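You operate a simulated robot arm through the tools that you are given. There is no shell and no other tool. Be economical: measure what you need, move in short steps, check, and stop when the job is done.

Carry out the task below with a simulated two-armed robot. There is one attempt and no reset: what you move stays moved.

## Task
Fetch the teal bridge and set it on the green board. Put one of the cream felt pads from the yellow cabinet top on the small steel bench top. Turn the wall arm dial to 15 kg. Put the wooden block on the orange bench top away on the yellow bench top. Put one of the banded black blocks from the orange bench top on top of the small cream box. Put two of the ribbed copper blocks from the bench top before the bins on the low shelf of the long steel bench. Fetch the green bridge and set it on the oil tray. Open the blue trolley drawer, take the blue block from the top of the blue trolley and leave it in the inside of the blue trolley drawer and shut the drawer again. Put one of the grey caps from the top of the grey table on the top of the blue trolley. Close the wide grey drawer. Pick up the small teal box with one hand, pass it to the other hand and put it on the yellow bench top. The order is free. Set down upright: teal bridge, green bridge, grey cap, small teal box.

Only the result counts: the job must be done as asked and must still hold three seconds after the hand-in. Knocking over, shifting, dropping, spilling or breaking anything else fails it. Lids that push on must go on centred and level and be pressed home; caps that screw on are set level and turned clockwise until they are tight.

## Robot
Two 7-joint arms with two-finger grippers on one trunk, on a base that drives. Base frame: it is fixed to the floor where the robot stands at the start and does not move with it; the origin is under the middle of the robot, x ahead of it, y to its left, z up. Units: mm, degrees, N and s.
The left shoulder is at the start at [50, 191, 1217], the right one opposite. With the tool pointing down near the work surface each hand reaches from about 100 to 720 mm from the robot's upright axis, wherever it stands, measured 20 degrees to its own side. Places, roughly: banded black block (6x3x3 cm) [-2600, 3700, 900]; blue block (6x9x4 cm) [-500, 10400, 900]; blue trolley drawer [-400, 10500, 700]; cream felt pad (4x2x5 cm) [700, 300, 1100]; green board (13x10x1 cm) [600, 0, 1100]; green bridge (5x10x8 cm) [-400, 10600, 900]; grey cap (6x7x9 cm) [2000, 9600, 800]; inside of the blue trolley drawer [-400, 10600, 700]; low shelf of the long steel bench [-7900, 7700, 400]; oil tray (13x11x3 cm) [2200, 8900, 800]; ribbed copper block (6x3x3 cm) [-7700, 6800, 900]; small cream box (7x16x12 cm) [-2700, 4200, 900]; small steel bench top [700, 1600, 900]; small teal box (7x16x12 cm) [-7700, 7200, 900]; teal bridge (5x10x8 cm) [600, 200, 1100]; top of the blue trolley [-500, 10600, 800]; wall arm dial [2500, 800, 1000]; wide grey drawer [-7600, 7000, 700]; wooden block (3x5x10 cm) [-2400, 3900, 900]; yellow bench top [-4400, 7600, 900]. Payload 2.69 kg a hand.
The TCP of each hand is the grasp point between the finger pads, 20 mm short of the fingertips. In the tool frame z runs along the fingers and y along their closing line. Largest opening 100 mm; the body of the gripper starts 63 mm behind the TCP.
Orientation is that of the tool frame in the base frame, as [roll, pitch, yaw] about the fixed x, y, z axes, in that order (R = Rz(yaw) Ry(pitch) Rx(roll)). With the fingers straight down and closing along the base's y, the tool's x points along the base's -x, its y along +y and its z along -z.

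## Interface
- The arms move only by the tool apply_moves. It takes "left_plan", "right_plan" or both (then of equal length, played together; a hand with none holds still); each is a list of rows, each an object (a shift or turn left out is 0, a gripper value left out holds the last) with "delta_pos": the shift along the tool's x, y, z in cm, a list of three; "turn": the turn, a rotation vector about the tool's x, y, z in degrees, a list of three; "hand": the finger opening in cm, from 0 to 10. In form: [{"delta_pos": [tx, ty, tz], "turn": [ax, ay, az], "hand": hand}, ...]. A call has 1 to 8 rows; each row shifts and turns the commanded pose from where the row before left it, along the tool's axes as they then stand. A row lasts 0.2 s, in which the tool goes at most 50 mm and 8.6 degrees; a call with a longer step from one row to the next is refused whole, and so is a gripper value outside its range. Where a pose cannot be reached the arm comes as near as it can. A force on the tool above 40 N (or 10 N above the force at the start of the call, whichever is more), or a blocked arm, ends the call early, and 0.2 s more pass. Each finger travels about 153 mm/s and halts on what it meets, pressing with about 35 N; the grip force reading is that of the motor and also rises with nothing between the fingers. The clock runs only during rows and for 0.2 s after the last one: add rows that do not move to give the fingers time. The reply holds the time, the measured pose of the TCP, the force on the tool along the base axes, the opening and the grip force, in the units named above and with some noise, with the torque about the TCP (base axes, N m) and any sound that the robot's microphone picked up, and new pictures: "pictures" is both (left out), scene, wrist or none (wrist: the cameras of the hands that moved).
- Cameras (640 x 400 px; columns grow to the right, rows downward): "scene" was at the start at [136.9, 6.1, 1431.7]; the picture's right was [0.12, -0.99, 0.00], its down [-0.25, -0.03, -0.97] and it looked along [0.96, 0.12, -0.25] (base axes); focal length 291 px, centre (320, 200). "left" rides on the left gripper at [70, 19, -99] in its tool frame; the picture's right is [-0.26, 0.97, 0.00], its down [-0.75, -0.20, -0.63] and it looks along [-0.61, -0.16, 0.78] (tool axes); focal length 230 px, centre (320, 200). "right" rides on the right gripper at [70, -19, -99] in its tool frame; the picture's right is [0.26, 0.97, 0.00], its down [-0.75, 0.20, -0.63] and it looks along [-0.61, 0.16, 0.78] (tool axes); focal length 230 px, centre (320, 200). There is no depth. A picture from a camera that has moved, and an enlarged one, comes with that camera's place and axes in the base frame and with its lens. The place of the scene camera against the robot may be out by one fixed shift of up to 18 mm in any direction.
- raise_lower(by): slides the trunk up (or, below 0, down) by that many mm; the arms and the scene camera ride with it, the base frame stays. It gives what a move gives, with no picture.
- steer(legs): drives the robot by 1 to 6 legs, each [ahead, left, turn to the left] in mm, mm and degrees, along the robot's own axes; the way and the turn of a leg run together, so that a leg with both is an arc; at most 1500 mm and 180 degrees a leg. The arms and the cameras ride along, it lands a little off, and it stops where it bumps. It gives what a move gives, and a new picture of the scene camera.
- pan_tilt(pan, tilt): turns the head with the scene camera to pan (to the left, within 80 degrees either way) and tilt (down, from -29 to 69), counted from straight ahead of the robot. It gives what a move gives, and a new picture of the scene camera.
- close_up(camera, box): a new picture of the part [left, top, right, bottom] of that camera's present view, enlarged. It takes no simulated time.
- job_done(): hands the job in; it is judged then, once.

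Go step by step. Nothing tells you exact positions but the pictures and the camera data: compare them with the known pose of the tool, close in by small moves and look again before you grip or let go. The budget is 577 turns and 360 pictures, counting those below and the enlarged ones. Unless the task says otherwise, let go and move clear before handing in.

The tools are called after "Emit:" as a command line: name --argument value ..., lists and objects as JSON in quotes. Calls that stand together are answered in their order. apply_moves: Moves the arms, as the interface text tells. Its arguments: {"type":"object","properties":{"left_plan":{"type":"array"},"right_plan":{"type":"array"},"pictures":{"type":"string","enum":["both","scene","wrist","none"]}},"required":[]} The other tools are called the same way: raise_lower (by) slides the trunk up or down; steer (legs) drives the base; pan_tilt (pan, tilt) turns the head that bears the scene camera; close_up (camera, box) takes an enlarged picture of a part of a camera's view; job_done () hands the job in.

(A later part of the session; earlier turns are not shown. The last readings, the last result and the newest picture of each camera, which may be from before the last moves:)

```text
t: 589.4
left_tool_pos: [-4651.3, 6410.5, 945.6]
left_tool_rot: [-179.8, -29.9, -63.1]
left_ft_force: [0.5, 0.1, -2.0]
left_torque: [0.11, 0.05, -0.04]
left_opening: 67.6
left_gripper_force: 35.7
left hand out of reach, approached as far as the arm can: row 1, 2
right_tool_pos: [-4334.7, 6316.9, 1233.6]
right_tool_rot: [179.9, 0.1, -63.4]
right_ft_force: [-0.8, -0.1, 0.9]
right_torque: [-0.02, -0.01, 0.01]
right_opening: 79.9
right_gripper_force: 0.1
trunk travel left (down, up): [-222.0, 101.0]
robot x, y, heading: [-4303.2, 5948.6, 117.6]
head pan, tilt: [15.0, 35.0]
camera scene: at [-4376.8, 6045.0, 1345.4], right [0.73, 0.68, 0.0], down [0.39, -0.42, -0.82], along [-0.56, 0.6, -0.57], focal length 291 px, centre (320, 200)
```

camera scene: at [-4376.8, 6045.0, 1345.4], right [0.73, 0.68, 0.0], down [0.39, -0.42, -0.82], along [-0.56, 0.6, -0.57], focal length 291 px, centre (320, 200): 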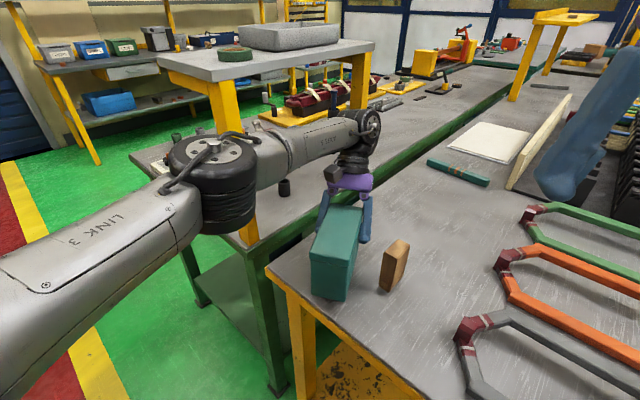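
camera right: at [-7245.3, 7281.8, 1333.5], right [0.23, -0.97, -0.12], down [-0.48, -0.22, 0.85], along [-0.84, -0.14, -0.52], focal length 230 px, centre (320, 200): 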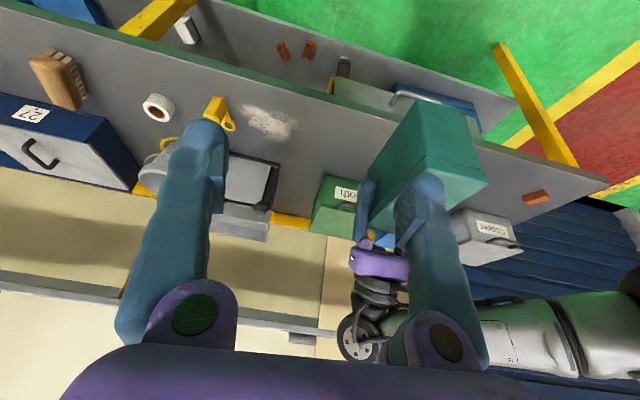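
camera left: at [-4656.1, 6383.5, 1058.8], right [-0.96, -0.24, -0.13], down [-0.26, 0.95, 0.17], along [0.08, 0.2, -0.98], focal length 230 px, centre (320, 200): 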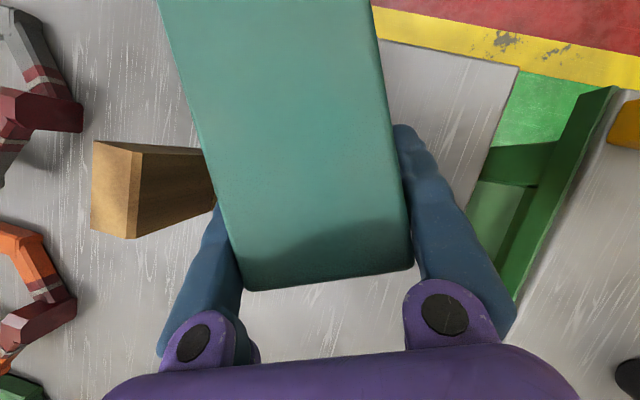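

I lift clear, turn the robot 10° right and strafe left so the box comes further onto the bench.

Emit:
apply_moves --left_plan '[{"delta_pos": [2.0, 0, -3.45]}, {"delta_pos": [2.0, 0, -3.45]}, {"delta_pos": [2.0, 0, -3.45]}, {"delta_pos": [0.5, 0, -0.86]}, {}]' --pictures "none"

Emit:
steer --legs '[[-20, 40, 0], [0, 0, -10], [0, 45, 0]]'

```text
t: 590.6
left_tool_pos: [-4648.8, 6406.9, 1075.1]
left_tool_rot: [-179.7, -29.8, -63.1]
left_ft_force: [0.6, 0.3, -2.8]
left_torque: [0.15, 0.11, 0.02]
left_opening: 68.1
left_gripper_force: 34.8
left hand out of reach, approached as far as the arm can: row 4
right_tool_pos: [-4333.8, 6317.3, 1232.9]
right_tool_rot: [179.9, 0.1, -63.5]
right_ft_force: [0.2, 1.3, 0.3]
right_torque: [-0.01, -0.01, -0.03]
right_opening: 80.0
right_gripper_force: 0.0
trunk travel left (down, up): [-222.0, 101.0]
robot x, y, heading: [-4303.3, 5949.2, 117.9]
head pan, tilt: [15.0, 35.0]
```

```text
t: 593.0
left_tool_pos: [-4635.3, 6408.7, 1074.0]
left_tool_rot: [-179.7, -29.8, -73.1]
left_ft_force: [0.8, 0.7, -3.2]
left_torque: [0.13, 0.04, 0.04]
left_opening: 67.7
left_gripper_force: 34.9
right_tool_pos: [-4339.7, 6267.3, 1233.9]
right_tool_rot: [-179.9, 0.1, -73.4]
right_ft_force: [-0.2, 0.0, -0.2]
right_torque: [0.0, 0.02, -0.03]
right_opening: 80.1
right_gripper_force: 0.1
trunk travel left (down, up): [-222.0, 101.0]
robot x, y, heading: [-4371.6, 5899.5, 107.5]
head pan, tilt: [15.0, 35.0]
camera scene: at [-4427.5, 6006.9, 1345.4], right [0.84, 0.54, 0.0], down [0.31, -0.48, -0.82], along [-0.44, 0.69, -0.57], focal length 291 px, centre (320, 200)
```

scene: 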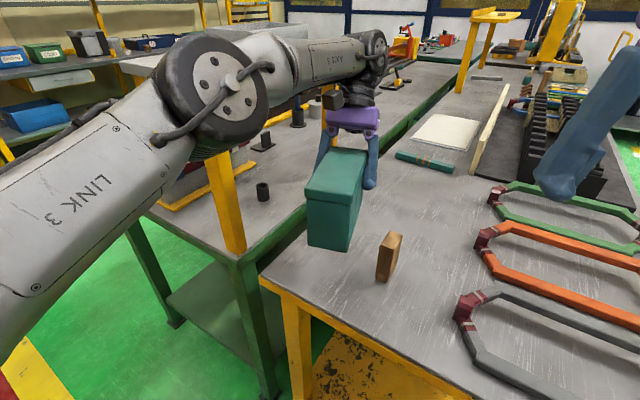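

Emit:
steer --legs '[[33, 0, 0]]'

Emit:
apply_moves --left_plan '[{"delta_pos": [-1.77, 0, 3.02]}, {"delta_pos": [-1.77, 0, 3.02]}, {"delta_pos": [-1.77, 0, 3.02]}, {"delta_pos": [-1.3, 0, 2.2]}, {}]' --pictures "both"

```text
t: 593.9
left_tool_pos: [-4644.2, 6439.4, 1073.6]
left_tool_rot: [-179.6, -29.9, -73.1]
left_ft_force: [-0.4, 0.2, -2.8]
left_torque: [0.09, 0.04, 0.0]
left_opening: 67.6
left_gripper_force: 34.9
right_tool_pos: [-4348.5, 6299.3, 1234.4]
right_tool_rot: [179.9, 0.0, -73.4]
right_ft_force: [0.8, 1.4, -0.7]
right_torque: [-0.06, -0.02, -0.01]
right_opening: 79.8
right_gripper_force: 0.1
trunk travel left (down, up): [-222.0, 101.0]
robot x, y, heading: [-4383.6, 5934.6, 107.7]
head pan, tilt: [15.0, 35.0]
camera scene: at [-4437.4, 6039.2, 1345.4], right [0.84, 0.54, 0.0], down [0.31, -0.48, -0.82], along [-0.44, 0.69, -0.57], focal length 291 px, centre (320, 200)
```

scene: 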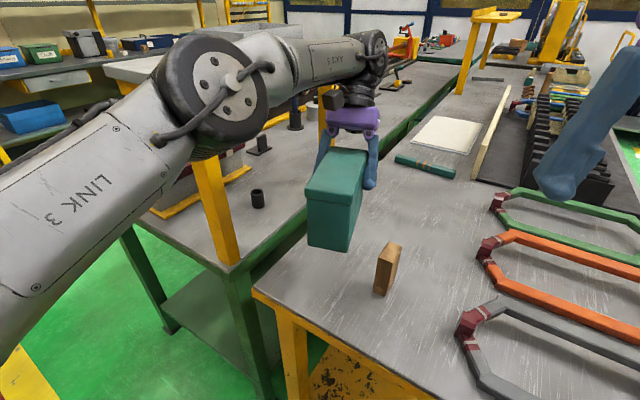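

```text
t: 595.1
left_tool_pos: [-4643.9, 6441.0, 944.5]
left_tool_rot: [-179.7, -29.8, -73.2]
left_ft_force: [1.0, 0.0, -2.6]
left_torque: [0.14, 0.05, 0.01]
left_opening: 67.5
left_gripper_force: 35.1
right_tool_pos: [-4349.0, 6299.3, 1233.8]
right_tool_rot: [179.9, 0.1, -73.4]
right_ft_force: [-0.5, -0.2, 0.5]
right_torque: [0.03, 0.0, -0.02]
right_opening: 79.8
right_gripper_force: 0.0
trunk travel left (down, up): [-222.0, 101.0]
robot x, y, heading: [-4384.7, 5931.6, 107.7]
head pan, tilt: [15.0, 35.0]
camera scene: at [-4437.0, 6038.0, 1345.5], right [0.84, 0.54, 0.0], down [0.31, -0.48, -0.82], along [-0.44, 0.69, -0.57], focal length 291 px, centre (320, 200)
camera left: at [-4659.0, 6424.3, 1063.8], right [-0.99, -0.07, -0.13], down [-0.09, 0.98, 0.17], along [0.12, 0.18, -0.98], focal length 230 px, centre (320, 200)
```

scene: 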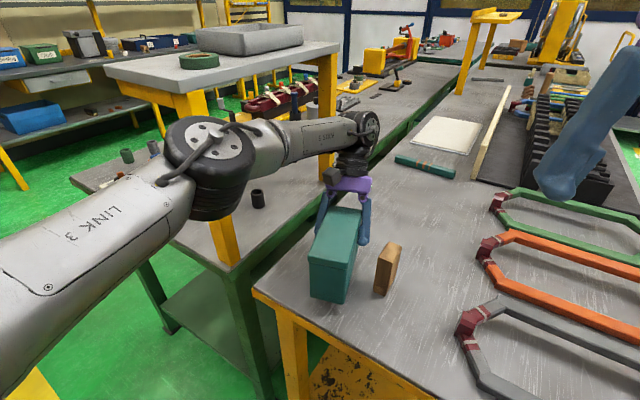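
left: 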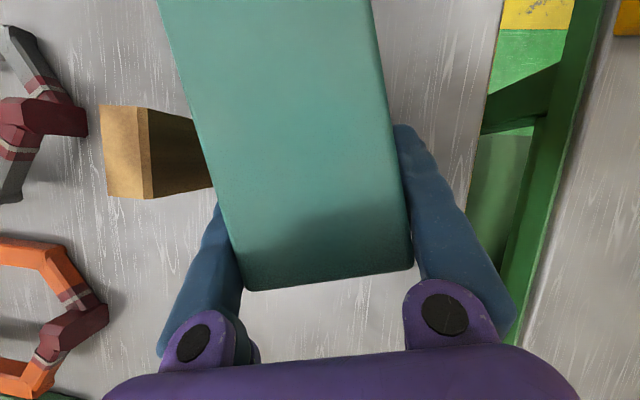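

Emit:
apply_moves --left_plan '[{"delta_pos": [-0.9, 0, 1.55]}, {"delta_pos": [-0.35, 0, 0.6]}, {"delta_pos": [-0.25, 0, 0.43]}, {"delta_pos": [-0.25, 0, 0.43]}, {"delta_pos": [-0.25, 0, 0.43]}, {}]' --pictures "none"

```text
t: 595.7
left_tool_pos: [-4643.1, 6442.4, 929.5]
left_tool_rot: [-179.6, -29.5, -73.0]
left_ft_force: [2.7, -8.3, 22.7]
left_torque: [0.07, 0.77, 0.2]
left_opening: 68.0
left_gripper_force: 34.5
right_tool_pos: [-4348.0, 6297.4, 1234.0]
right_tool_rot: [179.9, 0.2, -73.3]
right_ft_force: [0.0, 0.9, -0.1]
right_torque: [0.01, 0.0, 0.01]
right_opening: 80.1
right_gripper_force: 0.1
trunk travel left (down, up): [-222.0, 101.0]
robot x, y, heading: [-4380.2, 5930.3, 107.8]
head pan, tilt: [15.0, 35.0]
stopped in row 3 (left hand): the force on the tool passed its limit at 46 N (the readings are from after the stop); the commanded pose is now the measured one
```

Emit:
close_up --camera "scene" --box '[260, 130, 420, 330]'

```text
2.00 times, centred on (340, 230) of scene
camera zoom: at [-4436.1, 6036.4, 1345.9], right [0.84, 0.54, 0.0], down [0.31, -0.48, -0.82], along [-0.44, 0.69, -0.57], focal length 583 px, centre (280, 140)
```

zoom: 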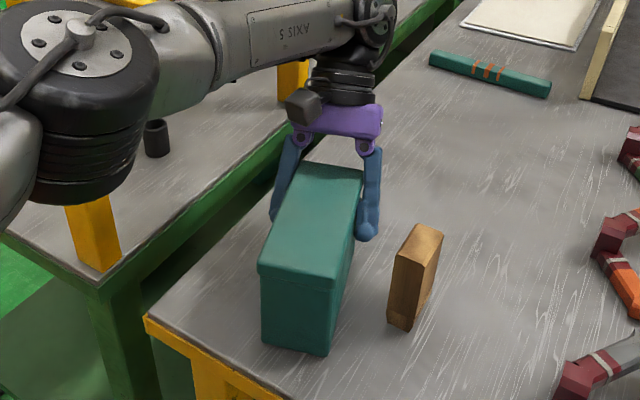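

Emit:
close_up --camera "right" --box '[320, 0, 640, 400]'

Emit:
close_up --camera "left" --box '[0, 0, 640, 400]'

```text
1.00 times, centred on (480, 200) of right (not enlarged: the box is as wide or as high as the picture)
camera zoom: at [-4309.7, 6234.1, 1332.5], right [-0.85, -0.52, 0.0], down [-0.41, 0.66, 0.63], along [-0.33, 0.54, -0.77], focal length 230 px, centre (160, 200)
```

zoom: 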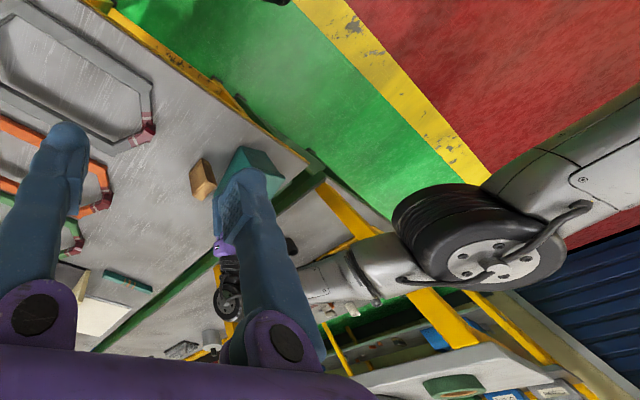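

```text
1.00 times, centred on (320, 200) of left (not enlarged: the box is as wide or as high as the picture)
camera zoom: at [-4659.1, 6424.8, 1049.5], right [-0.99, -0.07, -0.13], down [-0.09, 0.98, 0.18], along [0.12, 0.19, -0.97], focal length 230 px, centre (320, 200)
```

zoom: 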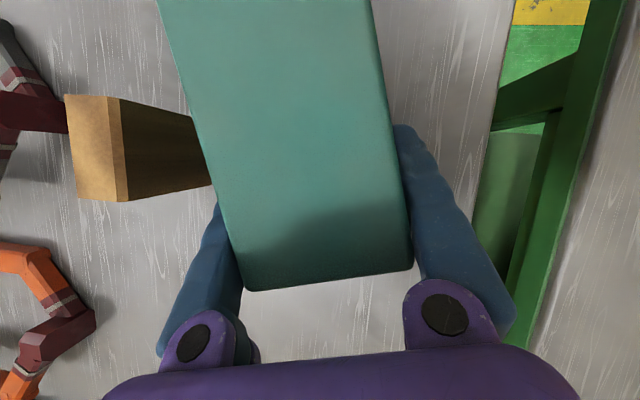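

Emit:
close_up --camera "scene" --box '[300, 200, 390, 320]'

Emit:
close_up --camera "right" --box '[480, 130, 640, 230]'

```text
3.33 times, centred on (345, 260) of scene
camera zoom: at [-4436.1, 6036.4, 1345.9], right [0.84, 0.54, 0.0], down [0.31, -0.48, -0.82], along [-0.44, 0.69, -0.57], focal length 971 px, centre (237, 0)
```

zoom: 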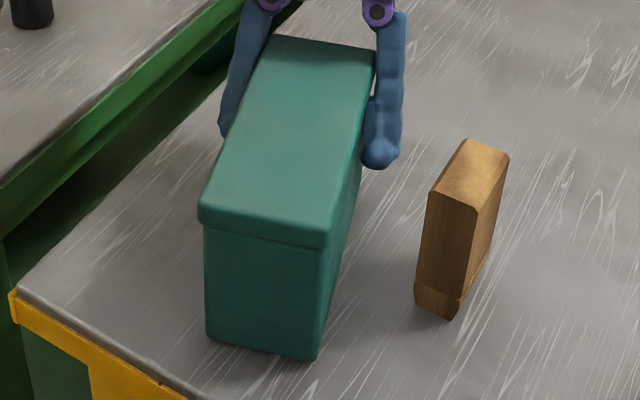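

```text
4.00 times, centred on (560, 180) of right
camera zoom: at [-4309.7, 6234.1, 1332.5], right [-0.85, -0.52, 0.0], down [-0.41, 0.66, 0.63], along [-0.33, 0.54, -0.77], focal length 920 px, centre (-640, 280)
```

zoom: 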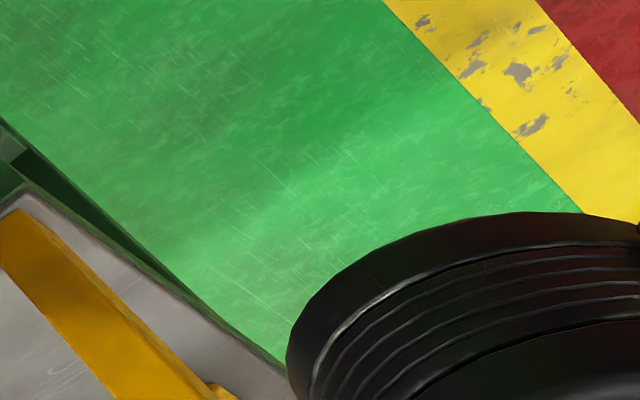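

The box bottom is on the bench (its height accounts for the contact). I open and withdraw upward along the hand axis.

Emit:
apply_moves --left_plan '[{"delta_pos": [-0.1, 0, 0.17]}, {"hand": 7.4}, {"hand": 8.2}, {"hand": 8.8}, {"hand": 9}, {}]' --pictures "none"

Emit:
apply_moves --left_plan '[{"delta_pos": [0, 0, -3]}, {"delta_pos": [0, 0, -3]}, {"delta_pos": [0, 0, -3]}, {"delta_pos": [1, 0, -3]}, {"delta_pos": [2, 0, -3]}, {"delta_pos": [2, 0, -3]}, {}]' --pictures "both"

```text
t: 597.1
left_tool_pos: [-4644.4, 6443.8, 923.5]
left_tool_rot: [-179.6, -29.5, -73.1]
left_ft_force: [-0.1, 0.2, 0.2]
left_torque: [-0.01, 0.0, -0.03]
left_opening: 90.0
left_gripper_force: 0.0
right_tool_pos: [-4348.4, 6298.2, 1234.3]
right_tool_rot: [179.9, 0.1, -73.5]
right_ft_force: [0.4, 0.4, 0.2]
right_torque: [0.0, -0.03, 0.03]
right_opening: 80.0
right_gripper_force: 0.1
trunk travel left (down, up): [-222.0, 101.0]
robot x, y, heading: [-4381.4, 5928.4, 107.6]
head pan, tilt: [15.0, 35.0]
```

```text
t: 598.7
left_tool_pos: [-4644.5, 6444.5, 1069.2]
left_tool_rot: [-179.5, -29.5, -73.1]
left_ft_force: [0.7, -0.1, -0.3]
left_torque: [0.0, 0.02, 0.01]
left_opening: 90.1
left_gripper_force: 0.1
left hand out of reach, approached as far as the arm can: row 1, 2, 3, 4, 6
right_tool_pos: [-4349.1, 6298.0, 1233.6]
right_tool_rot: [180.0, 0.1, -73.4]
right_ft_force: [-1.6, 0.4, 0.3]
right_torque: [-0.04, 0.01, 0.02]
right_opening: 79.9
right_gripper_force: 0.1
trunk travel left (down, up): [-222.0, 101.0]
robot x, y, heading: [-4383.0, 5930.6, 107.8]
head pan, tilt: [15.0, 35.0]
camera scene: at [-4437.4, 6038.3, 1345.4], right [0.84, 0.54, 0.0], down [0.31, -0.48, -0.82], along [-0.44, 0.69, -0.57], focal length 291 px, centre (320, 200)
camera left: at [-4660.4, 6426.0, 1188.4], right [-0.99, -0.07, -0.13], down [-0.09, 0.98, 0.18], along [0.12, 0.19, -0.97], focal length 230 px, centre (320, 200)
```

scene: 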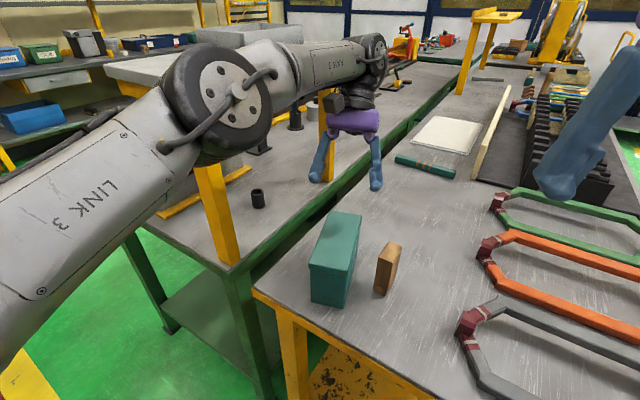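
left: 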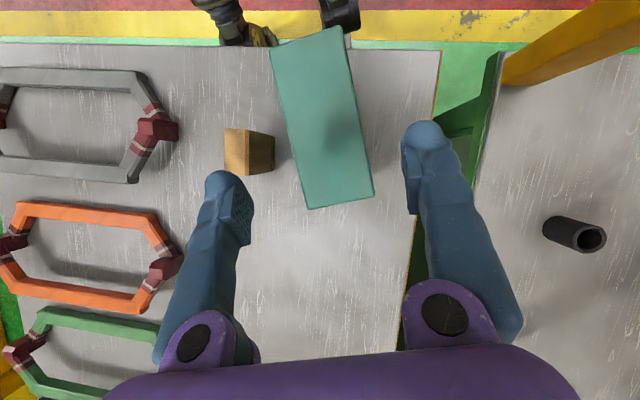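

The teal box stands on the yellow bench. I straighten the left hand and head for the blue trolley area (−450, 10500) next.

Emit:
apply_moves --left_plan '[{"delta_pos": [4, 0, -1]}, {"delta_pos": [4, 0, -1], "turn": [0, -7.5, 0]}, {"delta_pos": [3, 0, -2], "turn": [0, -7.5, 0]}, {"delta_pos": [2, 0, -2], "turn": [0, -7.5, 0]}, {"delta_pos": [0, 0, -2], "turn": [0, -7.0, 0]}, {}]' --pictures "none"

Emit:
steer --legs '[[-500, 0, 0], [0, 0, -108], [1300, 0, 0]]'

Emit:
pan_tilt --pan 50 --tilt 8

```text
t: 600.1
left_tool_pos: [-4619.1, 6354.9, 1199.6]
left_tool_rot: [-179.5, 0.3, -72.8]
left_ft_force: [-0.1, -0.1, -0.1]
left_torque: [-0.01, 0.02, -0.02]
left_opening: 89.8
left_gripper_force: 0.0
right_tool_pos: [-4349.0, 6298.5, 1233.2]
right_tool_rot: [179.9, 0.1, -73.4]
right_ft_force: [-0.2, 0.6, -0.6]
right_torque: [0.01, 0.02, 0.02]
right_opening: 79.9
right_gripper_force: 0.1
trunk travel left (down, up): [-222.0, 101.0]
robot x, y, heading: [-4381.1, 5930.4, 107.4]
head pan, tilt: [15.0, 35.0]
```

```text
t: 613.8
left_tool_pos: [-2452.8, 5523.5, 1199.3]
left_tool_rot: [-179.5, 0.1, 178.9]
left_ft_force: [-0.3, -0.4, 0.4]
left_torque: [-0.02, -0.01, 0.01]
left_opening: 90.2
left_gripper_force: 0.0
right_tool_pos: [-2591.8, 5285.2, 1233.1]
right_tool_rot: [180.0, 0.1, 178.4]
right_ft_force: [-0.7, 0.3, -0.2]
right_torque: [-0.04, 0.04, 0.02]
right_opening: 79.9
right_gripper_force: 0.0
trunk travel left (down, up): [-222.0, 101.0]
robot x, y, heading: [-2926.5, 5429.2, -0.6]
head pan, tilt: [15.0, 35.0]
camera scene: at [-2800.2, 5446.4, 1345.5], right [0.25, -0.97, 0.0], down [-0.56, -0.14, -0.82], along [0.79, 0.21, -0.57], focal length 291 px, centre (320, 200)
```

scene: 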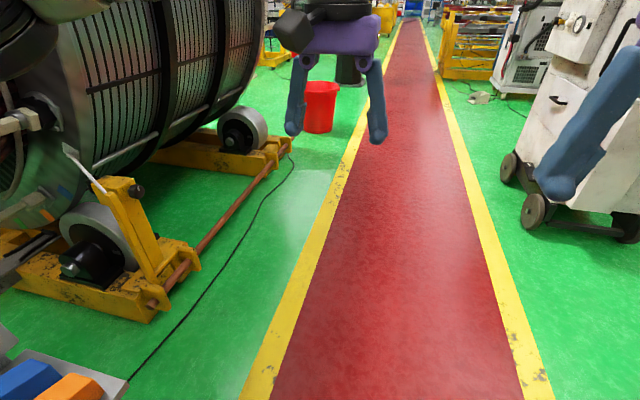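

```text
t: 614.8
left_tool_pos: [-2452.6, 5522.2, 1199.0]
left_tool_rot: [-179.6, 0.1, 179.0]
left_ft_force: [0.1, 0.3, -0.5]
left_torque: [0.01, -0.01, -0.01]
left_opening: 90.0
left_gripper_force: 0.0
right_tool_pos: [-2591.1, 5284.1, 1234.6]
right_tool_rot: [179.9, 0.1, 178.3]
right_ft_force: [0.1, -0.5, 0.8]
right_torque: [0.01, -0.03, 0.01]
right_opening: 80.0
right_gripper_force: 0.0
trunk travel left (down, up): [-222.0, 101.0]
robot x, y, heading: [-2928.9, 5429.9, -0.6]
head pan, tilt: [50.0, 8.0]
camera scene: at [-2825.4, 5494.8, 1388.8], right [0.76, -0.65, 0.0], down [-0.09, -0.11, -0.99], along [0.64, 0.75, -0.14], focal length 291 px, centre (320, 200)
```

scene: 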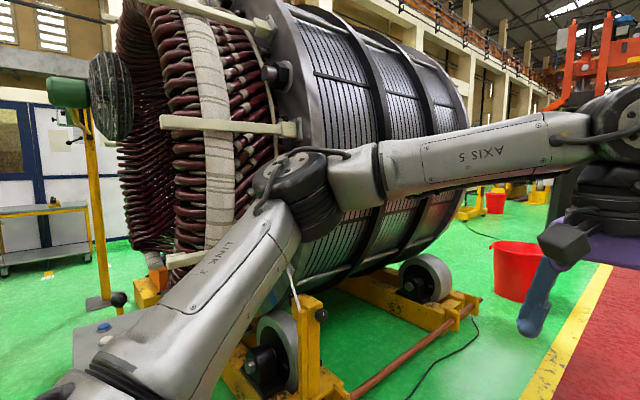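

The second coil blocks the direct way; I go north through the lane beside the yellow bench.

Emit:
steer --legs '[[-480, 0, 0], [0, 0, 90.6], [1450, 0, 0], [1450, 0, 0], [900, 0, 0]]'

Emit:
pan_tilt --pan -30 --tilt 8

```text
t: 639.3
left_tool_pos: [-3549.8, 9675.8, 1199.7]
left_tool_rot: [-179.5, -0.1, -89.8]
left_ft_force: [0.2, -1.0, -0.1]
left_torque: [0.02, -0.02, -0.03]
left_opening: 89.9
left_gripper_force: 0.1
right_tool_pos: [-3309.7, 9542.5, 1233.2]
right_tool_rot: [179.9, 0.1, -90.3]
right_ft_force: [-0.5, -0.1, 0.4]
right_torque: [0.0, 0.02, 0.01]
right_opening: 80.3
right_gripper_force: 0.0
trunk travel left (down, up): [-222.0, 101.0]
robot x, y, heading: [-3447.3, 9201.6, 90.8]
head pan, tilt: [50.0, 8.0]
camera scene: at [-3514.9, 9294.5, 1388.8], right [0.63, 0.78, 0.0], down [0.11, -0.09, -0.99], along [-0.77, 0.63, -0.14], focal length 291 px, centre (320, 200)
```

scene: 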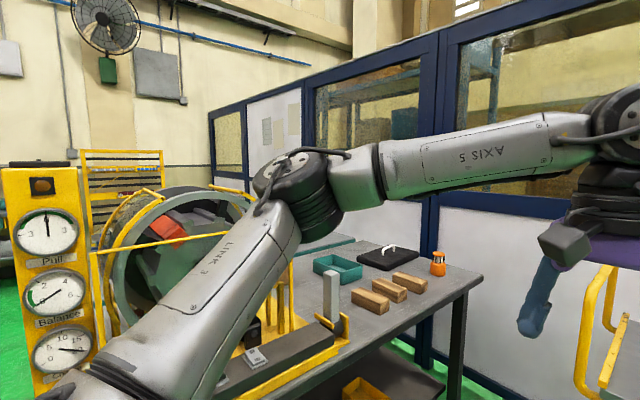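

```text
t: 640.8
left_tool_pos: [-3550.5, 9676.6, 1199.5]
left_tool_rot: [-179.6, 0.2, -89.8]
left_ft_force: [-0.2, 0.0, -0.3]
left_torque: [0.0, -0.04, 0.02]
left_opening: 89.9
left_gripper_force: 0.1
right_tool_pos: [-3308.3, 9542.8, 1233.7]
right_tool_rot: [180.0, 0.1, -90.3]
right_ft_force: [-0.3, 0.8, -0.2]
right_torque: [-0.01, 0.03, 0.01]
right_opening: 79.9
right_gripper_force: 0.1
trunk travel left (down, up): [-222.0, 101.0]
robot x, y, heading: [-3449.4, 9198.6, 90.9]
head pan, tilt: [-30.0, 8.0]
camera scene: at [-3398.0, 9316.6, 1388.9], right [0.87, -0.49, 0.0], down [-0.07, -0.12, -0.99], along [0.48, 0.86, -0.14], focal length 291 px, centre (320, 200)
```

scene: 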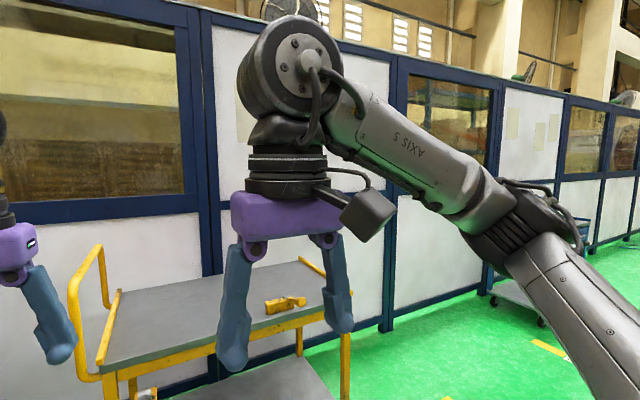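

Emit:
pan_tilt --pan -70 --tilt 12

```text
t: 641.9
left_tool_pos: [-3550.0, 9676.4, 1200.1]
left_tool_rot: [-179.6, 0.2, -89.8]
left_ft_force: [-0.2, 0.5, -0.6]
left_torque: [0.01, 0.0, 0.0]
left_opening: 89.9
left_gripper_force: 0.0
right_tool_pos: [-3307.5, 9543.0, 1233.9]
right_tool_rot: [179.9, 0.0, -90.3]
right_ft_force: [-0.3, 1.0, -0.6]
right_torque: [0.02, -0.02, -0.01]
right_opening: 79.8
right_gripper_force: 0.0
trunk travel left (down, up): [-222.0, 101.0]
robot x, y, heading: [-3444.6, 9200.9, 90.5]
head pan, tilt: [-70.0, 12.0]
camera scene: at [-3356.0, 9268.9, 1382.4], right [0.36, -0.93, 0.0], down [-0.19, -0.07, -0.98], along [0.91, 0.35, -0.21], focal length 291 px, centre (320, 200)
```

scene: 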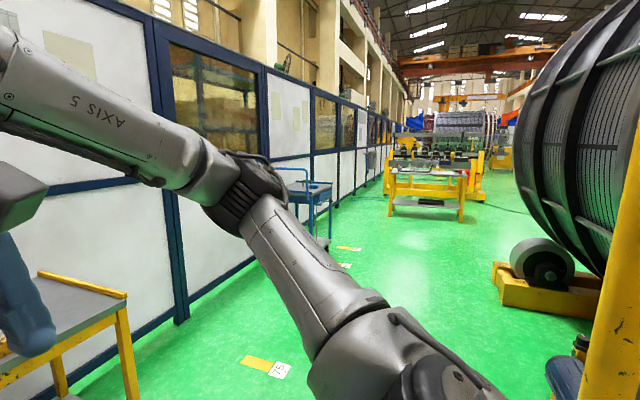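

The corridor east along the fence is clear; the blue trolley is ahead by the fence. Driving there.

Emit:
steer --legs '[[0, 0, -90.5], [1000, 250, 0], [1000, 0, 0]]'

Emit:
pan_tilt --pan 20 --tilt 15

```text
t: 648.5
left_tool_pos: [-2589.3, 9398.2, 1202.9]
left_tool_rot: [-179.6, 0.4, 179.2]
left_ft_force: [0.3, 0.8, -0.1]
left_torque: [0.02, 0.01, -0.02]
left_opening: 89.9
left_gripper_force: 0.1
right_tool_pos: [-2727.2, 9153.3, 1239.0]
right_tool_rot: [179.6, 1.0, 177.7]
right_ft_force: [-0.2, 0.2, 0.0]
right_torque: [0.0, -0.02, 0.03]
right_opening: 80.3
right_gripper_force: 0.1
trunk travel left (down, up): [-222.0, 101.0]
robot x, y, heading: [-3062.2, 9302.3, -0.1]
head pan, tilt: [-70.0, 12.0]
stopped in leg 2: the robot was blocked; the commanded pose is now the measured one
camera scene: at [-2992.9, 9210.3, 1383.4], right [-0.94, -0.34, -0.01], down [-0.06, 0.19, -0.98], along [0.33, -0.92, -0.2], focal length 291 px, centre (320, 200)
```

scene: 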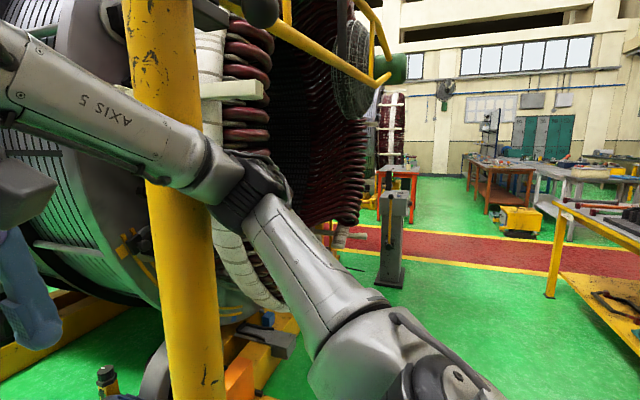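

```text
t: 650.1
left_tool_pos: [-2591.2, 9399.8, 1202.0]
left_tool_rot: [-179.6, 0.5, 179.4]
left_ft_force: [-0.7, 0.5, 0.8]
left_torque: [0.02, 0.04, 0.01]
left_opening: 90.0
left_gripper_force: 0.0
right_tool_pos: [-2727.6, 9153.4, 1238.5]
right_tool_rot: [179.5, 0.9, 178.0]
right_ft_force: [0.0, 0.2, 0.0]
right_torque: [-0.05, 0.0, 0.0]
right_opening: 80.2
right_gripper_force: 0.1
trunk travel left (down, up): [-222.0, 101.0]
robot x, y, heading: [-3058.8, 9300.2, -0.3]
head pan, tilt: [20.0, 15.0]
camera scene: at [-2938.0, 9328.2, 1378.8], right [0.34, -0.94, 0.0], down [-0.23, -0.09, -0.97], along [0.91, 0.33, -0.25], focal length 291 px, centre (320, 200)
```

scene: 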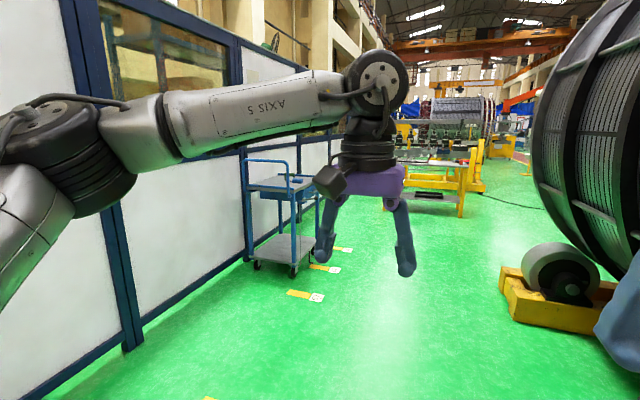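

The right elbow bumped a yellow post. I back off, move left, then go on.

Emit:
steer --legs '[[-60, 0, 0], [0, 300, 0], [1000, 0, 0], [700, 0, 0]]'

Emit:
pan_tilt --pan 40 --tilt 20

```text
t: 662.0
left_tool_pos: [-955.0, 9693.2, 1197.5]
left_tool_rot: [-179.7, 0.0, 179.3]
left_ft_force: [0.3, 0.2, -0.8]
left_torque: [-0.02, 0.03, 0.01]
left_opening: 90.2
left_gripper_force: 0.2
right_tool_pos: [-1092.5, 9449.6, 1234.8]
right_tool_rot: [179.6, 0.0, 177.8]
right_ft_force: [-0.2, -0.1, 0.1]
right_torque: [0.01, 0.01, 0.01]
right_opening: 80.1
right_gripper_force: 0.0
trunk travel left (down, up): [-222.0, 101.0]
robot x, y, heading: [-1432.8, 9598.0, -0.4]
head pan, tilt: [20.0, 15.0]
camera scene: at [-1300.0, 9624.2, 1377.4], right [0.34, -0.94, 0.0], down [-0.24, -0.09, -0.97], along [0.91, 0.33, -0.26], focal length 291 px, centre (320, 200)
```

scene: 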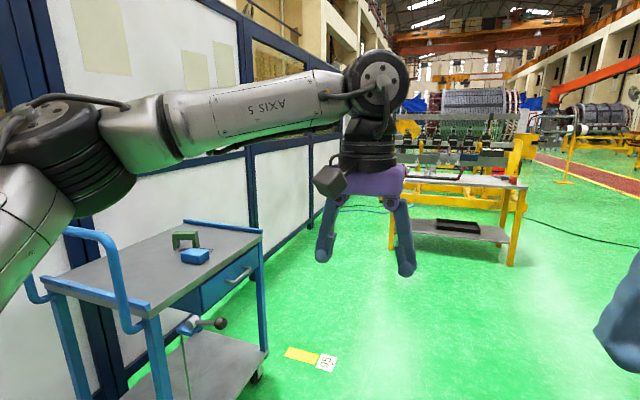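

```text
t: 662.9
left_tool_pos: [-955.2, 9694.6, 1197.7]
left_tool_rot: [-179.8, -0.2, 179.3]
left_ft_force: [-0.1, 0.4, 0.3]
left_torque: [0.04, 0.0, 0.01]
left_opening: 90.2
left_gripper_force: 0.0
right_tool_pos: [-1091.4, 9448.9, 1235.5]
right_tool_rot: [179.6, 0.1, 177.9]
right_ft_force: [0.0, -0.7, 0.4]
right_torque: [0.02, -0.02, 0.0]
right_opening: 80.0
right_gripper_force: 0.1
trunk travel left (down, up): [-222.0, 101.0]
robot x, y, heading: [-1431.0, 9601.8, -0.3]
head pan, tilt: [40.0, 20.0]
camera scene: at [-1316.6, 9652.1, 1369.4], right [0.64, -0.77, 0.0], down [-0.26, -0.22, -0.94], along [0.72, 0.6, -0.34], focal length 291 px, centre (320, 200)
```

scene: 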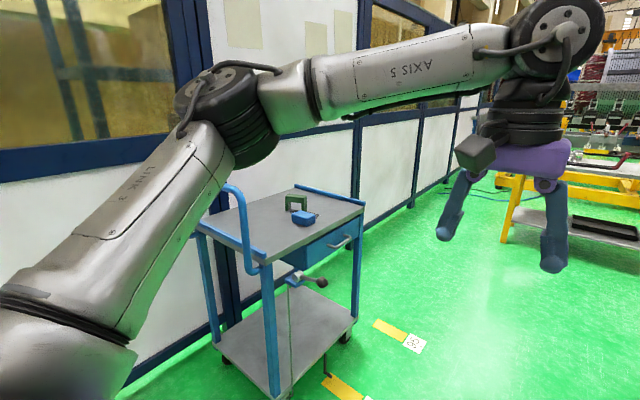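

The blue trolley's drawer faces me (−y side), handle near (−400, 10300, 740); the green bridge and the blue block are on top. I drive in front of it and face it.

Emit:
steer --legs '[[960, 0, 0], [0, 0, 90.3], [200, 0, 0]]'

Emit:
pan_tilt --pan 0 --tilt 30

```text
t: 672.9
left_tool_pos: [-574.6, 10270.5, 1198.6]
left_tool_rot: [-179.6, -0.1, -90.5]
left_ft_force: [0.5, 0.7, -0.3]
left_torque: [-0.01, 0.02, -0.02]
left_opening: 89.9
left_gripper_force: 0.1
right_tool_pos: [-328.8, 10134.8, 1233.7]
right_tool_rot: [179.7, 0.0, -92.0]
right_ft_force: [0.4, 0.3, 0.4]
right_torque: [-0.01, 0.02, 0.02]
right_opening: 80.1
right_gripper_force: 0.0
trunk travel left (down, up): [-222.0, 101.0]
robot x, y, heading: [-475.3, 9791.1, 89.9]
head pan, tilt: [40.0, 20.0]
camera scene: at [-532.6, 9900.0, 1369.3], right [0.77, 0.64, 0.0], down [0.22, -0.26, -0.94], along [-0.6, 0.72, -0.34], focal length 291 px, centre (320, 200)
```

scene: 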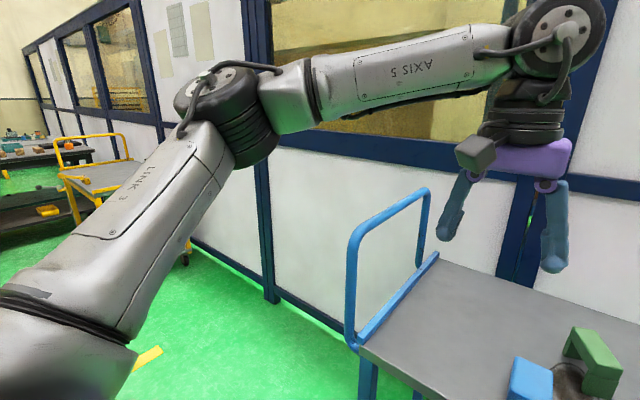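

```text
t: 674.0
left_tool_pos: [-574.8, 10269.8, 1197.9]
left_tool_rot: [-179.7, -0.1, -90.5]
left_ft_force: [0.4, -0.3, -0.5]
left_torque: [-0.02, 0.0, -0.02]
left_opening: 90.0
left_gripper_force: 0.0
right_tool_pos: [-330.0, 10134.3, 1233.8]
right_tool_rot: [179.6, 0.1, -92.0]
right_ft_force: [0.4, -1.3, -0.3]
right_torque: [0.01, 0.0, 0.01]
right_opening: 79.7
right_gripper_force: 0.1
trunk travel left (down, up): [-222.0, 101.0]
robot x, y, heading: [-479.8, 9792.9, 89.8]
head pan, tilt: [0.0, 30.0]
camera scene: at [-472.8, 9918.3, 1353.3], right [1.0, 0.0, 0.0], down [0.0, -0.5, -0.87], along [0.0, 0.87, -0.5], focal length 291 px, centre (320, 200)
```

scene: 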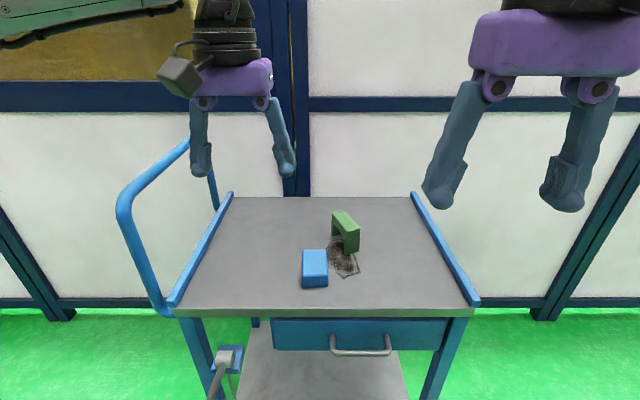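

I nudge right, then bring the left hand above the blue block at about (−484, 10450).

Emit:
steer --legs '[[0, -60, 0]]'

Emit:
apply_moves --left_plan '[{"delta_pos": [-2.7, -0.52, 3.0]}, {"delta_pos": [-2.7, -0.52, 3.0]}, {"delta_pos": [-2.7, -0.52, 3.0]}, {"delta_pos": [-2.7, -0.52, 3.0]}, {"delta_pos": [-2.7, -0.52, 3.0]}, {"delta_pos": [-2.7, -0.52, 3.0]}, {}]' --pictures "wrist"

```text
t: 675.2
left_tool_pos: [-514.5, 10269.8, 1198.8]
left_tool_rot: [-179.7, 0.0, -90.6]
left_ft_force: [0.6, 0.2, 0.2]
left_torque: [0.02, 0.02, 0.02]
left_opening: 90.1
left_gripper_force: 0.1
right_tool_pos: [-269.4, 10133.8, 1235.0]
right_tool_rot: [179.6, 0.1, -91.9]
right_ft_force: [-0.5, 0.2, 0.2]
right_torque: [0.01, 0.03, -0.02]
right_opening: 79.9
right_gripper_force: 0.1
trunk travel left (down, up): [-222.0, 101.0]
robot x, y, heading: [-419.3, 9793.0, 89.9]
head pan, tilt: [0.0, 30.0]
camera scene: at [-412.5, 9918.2, 1353.3], right [1.0, 0.0, 0.0], down [0.0, -0.5, -0.87], along [0.0, 0.87, -0.5], focal length 291 px, centre (320, 200)
```

scene: 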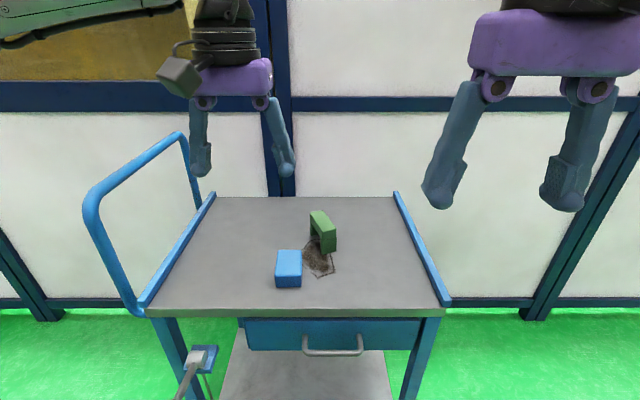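

```text
t: 676.8
left_tool_pos: [-479.8, 10431.6, 1017.4]
left_tool_rot: [-179.7, -0.1, -90.5]
left_ft_force: [0.5, 0.5, -0.2]
left_torque: [0.0, -0.04, -0.02]
left_opening: 90.0
left_gripper_force: 0.1
right_tool_pos: [-269.6, 10132.3, 1235.4]
right_tool_rot: [179.7, 0.2, -91.9]
right_ft_force: [0.2, -0.3, 0.3]
right_torque: [0.03, -0.03, 0.01]
right_opening: 80.0
right_gripper_force: 0.1
trunk travel left (down, up): [-222.0, 101.0]
robot x, y, heading: [-416.2, 9794.8, 89.8]
head pan, tilt: [0.0, 30.0]
camera left: at [-500.1, 10362.6, 1116.1], right [-0.96, 0.27, -0.01], down [0.2, 0.75, 0.63], along [0.17, 0.61, -0.78], focal length 230 px, centre (320, 200)
```

left: 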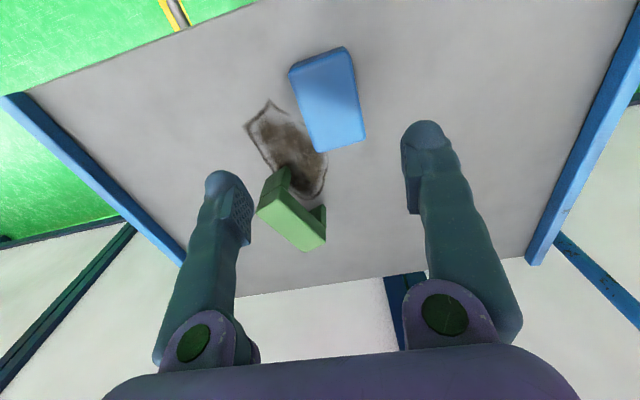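

Block centre ≈ (−490, 10431), top z ≈ 890. I lower around it.

Emit:
apply_moves --left_plan '[{"delta_pos": [0, 1.0, 4.5]}, {"delta_pos": [0, 0, 4.5]}, {"delta_pos": [0, 0, 3.5]}, {}]' --pictures "wrist"

```text
t: 677.8
left_tool_pos: [-489.2, 10431.8, 892.7]
left_tool_rot: [-179.7, -0.1, -90.5]
left_ft_force: [-0.5, -0.2, 0.0]
left_torque: [0.0, 0.03, 0.02]
left_opening: 90.0
left_gripper_force: 0.2
right_tool_pos: [-269.6, 10134.6, 1235.3]
right_tool_rot: [179.5, 0.1, -92.0]
right_ft_force: [0.1, 0.0, 0.2]
right_torque: [-0.03, 0.0, -0.01]
right_opening: 80.1
right_gripper_force: 0.0
trunk travel left (down, up): [-222.0, 101.0]
robot x, y, heading: [-414.8, 9793.9, 90.0]
head pan, tilt: [0.0, 30.0]
camera left: at [-509.5, 10362.0, 991.2], right [-0.96, 0.27, -0.01], down [0.2, 0.75, 0.63], along [0.17, 0.61, -0.78], focal length 230 px, centre (320, 200)
```

left: 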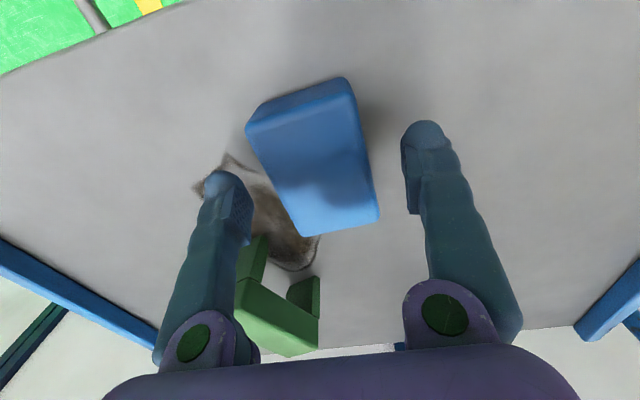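

Emit:
apply_moves --left_plan '[{"delta_pos": [0, 0, 1.8]}, {"delta_pos": [0, 0, 0.6]}, {"hand": 7.5}, {"hand": 6.3}, {"hand": 5.5}, {"hand": 5}, {"hand": 5}]' --pictures "wrist"

```text
t: 679.4
left_tool_pos: [-490.4, 10431.6, 868.7]
left_tool_rot: [-179.7, -0.1, -90.5]
left_ft_force: [-0.3, -0.2, -0.9]
left_torque: [0.02, 0.02, 0.04]
left_opening: 59.3
left_gripper_force: 35.0
right_tool_pos: [-269.2, 10134.2, 1234.7]
right_tool_rot: [179.6, 0.2, -92.0]
right_ft_force: [-0.4, 0.0, 0.9]
right_torque: [0.01, 0.02, -0.01]
right_opening: 79.9
right_gripper_force: 0.0
trunk travel left (down, up): [-222.0, 101.0]
robot x, y, heading: [-413.7, 9794.0, 89.7]
head pan, tilt: [0.0, 30.0]
camera left: at [-509.8, 10361.8, 967.5], right [-0.96, 0.27, -0.01], down [0.2, 0.75, 0.63], along [0.17, 0.61, -0.78], focal length 230 px, centre (320, 200)
```

left: 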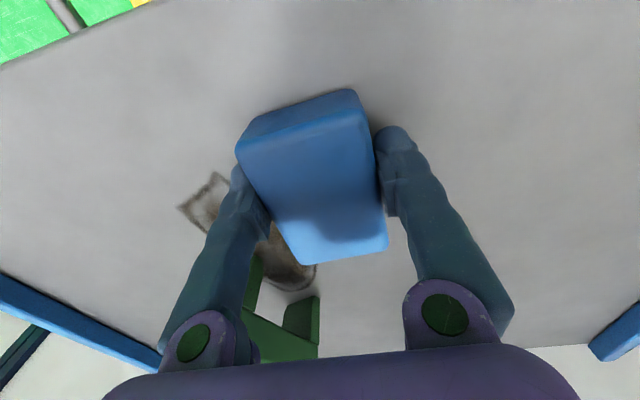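

Block gripped. I lift it and retract the left hand, then lower the trunk and prepare the right hand (tilted 45°, rolled 90°) to grip the drawer handle.

Emit:
apply_moves --left_plan '[{"delta_pos": [0, 0, -4.8]}, {"delta_pos": [0, 0, -4.8]}, {"delta_pos": [0, 0, -4.8]}, {"delta_pos": [0, 0, -4.8]}, {"delta_pos": [4, 2, -2]}, {"delta_pos": [4, 2, -2]}, {"delta_pos": [4, 2, -2]}, {"delta_pos": [4, 2, -2]}]' --right_plan '[{"turn": [0, -7.5, 0], "hand": 4}, {"turn": [0, -7.5, 0], "hand": 4}, {"turn": [0, -7.5, 0]}, {"turn": [0, -7.5, 0]}, {"turn": [0, -7.5, 0]}, {"turn": [0, -7.5, 0]}, {"turn": [0, 0, 8]}, {"turn": [0, 0, 8]}]' --pictures "none"

Emit:
apply_moves --left_plan '[{"delta_pos": [3, 2, 0]}, {"delta_pos": [3, 2, 0]}, {}, {}, {}, {}, {}, {}]' --right_plan '[{"turn": [0, 0, 8]}, {"turn": [0, 0, 8]}, {"turn": [0, 0, 8]}, {"turn": [0, 0, 8]}, {"turn": [0, 0, 8]}, {"turn": [0, 0, 8]}, {"turn": [0, 0, 8]}, {"turn": [0, 0, 8]}]' --pictures "none"

Emit:
raise_lower --by -150

Emit:
apply_moves --right_plan '[{"turn": [0, 0, 8]}, {"turn": [0, 0, 2]}, {}]' --pictures "both"

```text
t: 681.2
left_tool_pos: [-573.7, 10271.2, 1140.2]
left_tool_rot: [-179.7, -0.1, -90.6]
left_ft_force: [-1.7, 0.5, -1.6]
left_torque: [-0.03, -0.01, -0.03]
left_opening: 59.2
left_gripper_force: 34.6
right_tool_pos: [-269.5, 10132.7, 1234.8]
right_tool_rot: [163.9, 43.0, -114.6]
right_ft_force: [-0.7, -0.5, 0.5]
right_torque: [0.06, -0.03, 0.01]
right_opening: 40.3
right_gripper_force: 0.1
trunk travel left (down, up): [-222.0, 101.0]
robot x, y, heading: [-420.1, 9794.0, 90.1]
head pan, tilt: [0.0, 30.0]
```

```text
t: 683.0
left_tool_pos: [-614.7, 10212.9, 1140.7]
left_tool_rot: [-179.7, 0.0, -90.5]
left_ft_force: [0.6, 0.5, -2.3]
left_torque: [0.0, -0.01, 0.0]
left_opening: 59.2
left_gripper_force: 34.8
right_tool_pos: [-269.5, 10133.4, 1234.2]
right_tool_rot: [135.3, 6.7, -175.0]
right_ft_force: [0.0, -0.3, -0.1]
right_torque: [-0.06, 0.01, 0.03]
right_opening: 40.1
right_gripper_force: 0.1
trunk travel left (down, up): [-222.0, 101.0]
robot x, y, heading: [-418.8, 9793.0, 89.9]
head pan, tilt: [0.0, 30.0]
```

```text
t: 684.7
left_tool_pos: [-613.7, 10212.7, 991.1]
left_tool_rot: [-179.7, -0.1, -90.6]
left_ft_force: [-0.1, -0.1, -1.2]
left_torque: [-0.02, 0.01, 0.03]
left_opening: 59.0
left_gripper_force: 34.3
right_tool_pos: [-268.4, 10134.2, 1083.6]
right_tool_rot: [135.3, 6.7, -174.9]
right_ft_force: [-0.3, 0.2, 0.0]
right_torque: [0.0, 0.01, 0.02]
right_opening: 39.7
right_gripper_force: 0.1
trunk travel left (down, up): [-72.0, 251.0]
robot x, y, heading: [-417.8, 9791.0, 89.9]
head pan, tilt: [0.0, 30.0]
```

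```text
t: 685.5
left_tool_pos: [-614.8, 10212.8, 990.1]
left_tool_rot: [-179.6, -0.2, -90.5]
left_ft_force: [0.9, -1.0, -2.3]
left_torque: [0.0, 0.0, 0.03]
left_opening: 59.0
left_gripper_force: 34.9
right_tool_pos: [-269.0, 10135.2, 1084.9]
right_tool_rot: [134.9, -0.5, 178.0]
right_ft_force: [1.1, 0.3, -0.5]
right_torque: [0.02, 0.01, -0.02]
right_opening: 40.1
right_gripper_force: 0.1
trunk travel left (down, up): [-72.0, 251.0]
robot x, y, heading: [-416.3, 9796.4, 90.1]
head pan, tilt: [0.0, 30.0]
camera scene: at [-412.9, 9918.3, 1203.3], right [1.0, 0.0, 0.0], down [0.0, -0.5, -0.87], along [0.0, 0.87, -0.5], focal length 291 px, centre (320, 200)
camera right: at [-341.2, 10052.7, 1141.1], right [-0.23, 0.69, 0.69], down [0.74, -0.33, 0.58], along [0.63, 0.64, -0.44], focal length 230 px, centre (320, 200)
```

scene: 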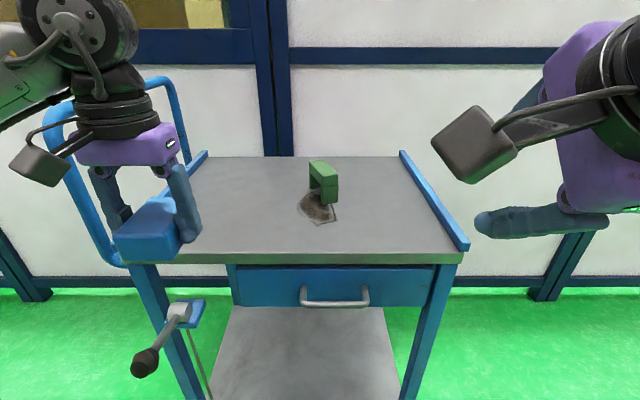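
right: 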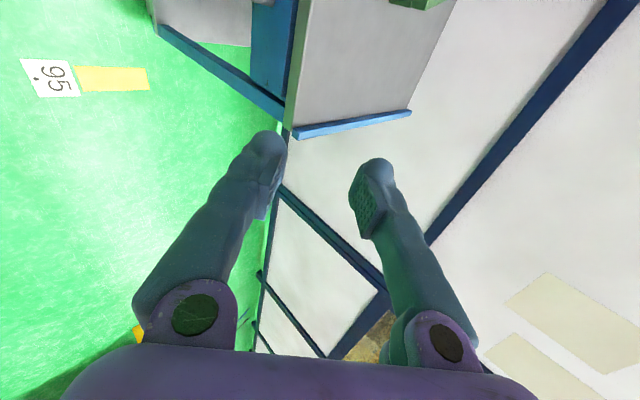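

Handle bar is at about (−386, 10284, 764). I move the right hand to a stand-off in front of it.

Emit:
apply_moves --right_plan '[{"delta_pos": [1.68, -1.78, 3.27]}, {"delta_pos": [1.68, -1.78, 3.27]}, {"delta_pos": [1.68, -1.78, 3.27]}, {"delta_pos": [1.68, -1.78, 3.27]}, {"delta_pos": [1.68, -1.78, 3.27]}, {"delta_pos": [1.68, -1.78, 3.27]}, {"delta_pos": [1.68, -1.78, 3.27]}, {}]' --pictures "both"

```text
t: 687.3
left_tool_pos: [-613.7, 10212.8, 990.5]
left_tool_rot: [-179.7, -0.1, -90.5]
left_ft_force: [0.5, 0.8, -2.4]
left_torque: [-0.02, 0.03, 0.01]
left_opening: 59.3
left_gripper_force: 35.5
right_tool_pos: [-386.6, 10212.9, 835.9]
right_tool_rot: [134.9, -0.4, 178.0]
right_ft_force: [-0.3, 0.0, 0.0]
right_torque: [0.01, 0.01, 0.02]
right_opening: 40.1
right_gripper_force: 0.0
trunk travel left (down, up): [-72.0, 251.0]
robot x, y, heading: [-418.4, 9793.4, 89.8]
head pan, tilt: [0.0, 30.0]
camera scene: at [-412.9, 9918.3, 1203.3], right [1.0, 0.0, 0.0], down [0.0, -0.5, -0.87], along [0.0, 0.87, -0.5], focal length 291 px, centre (320, 200)
camera right: at [-458.3, 10131.1, 892.0], right [-0.23, 0.69, 0.69], down [0.74, -0.33, 0.58], along [0.63, 0.64, -0.44], focal length 230 px, centre (320, 200)
```

scene: 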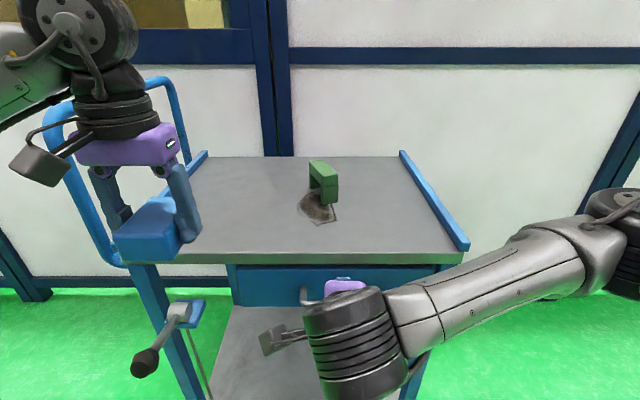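
right: 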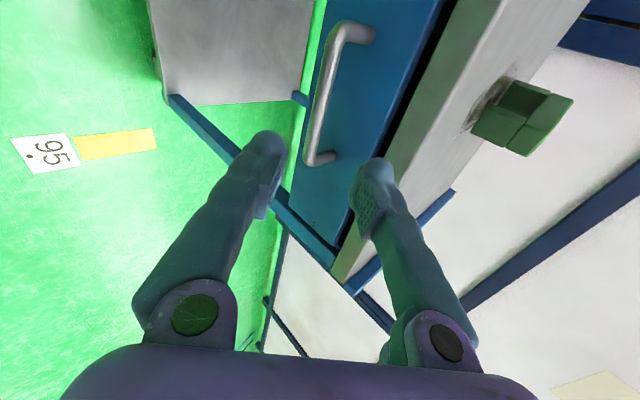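

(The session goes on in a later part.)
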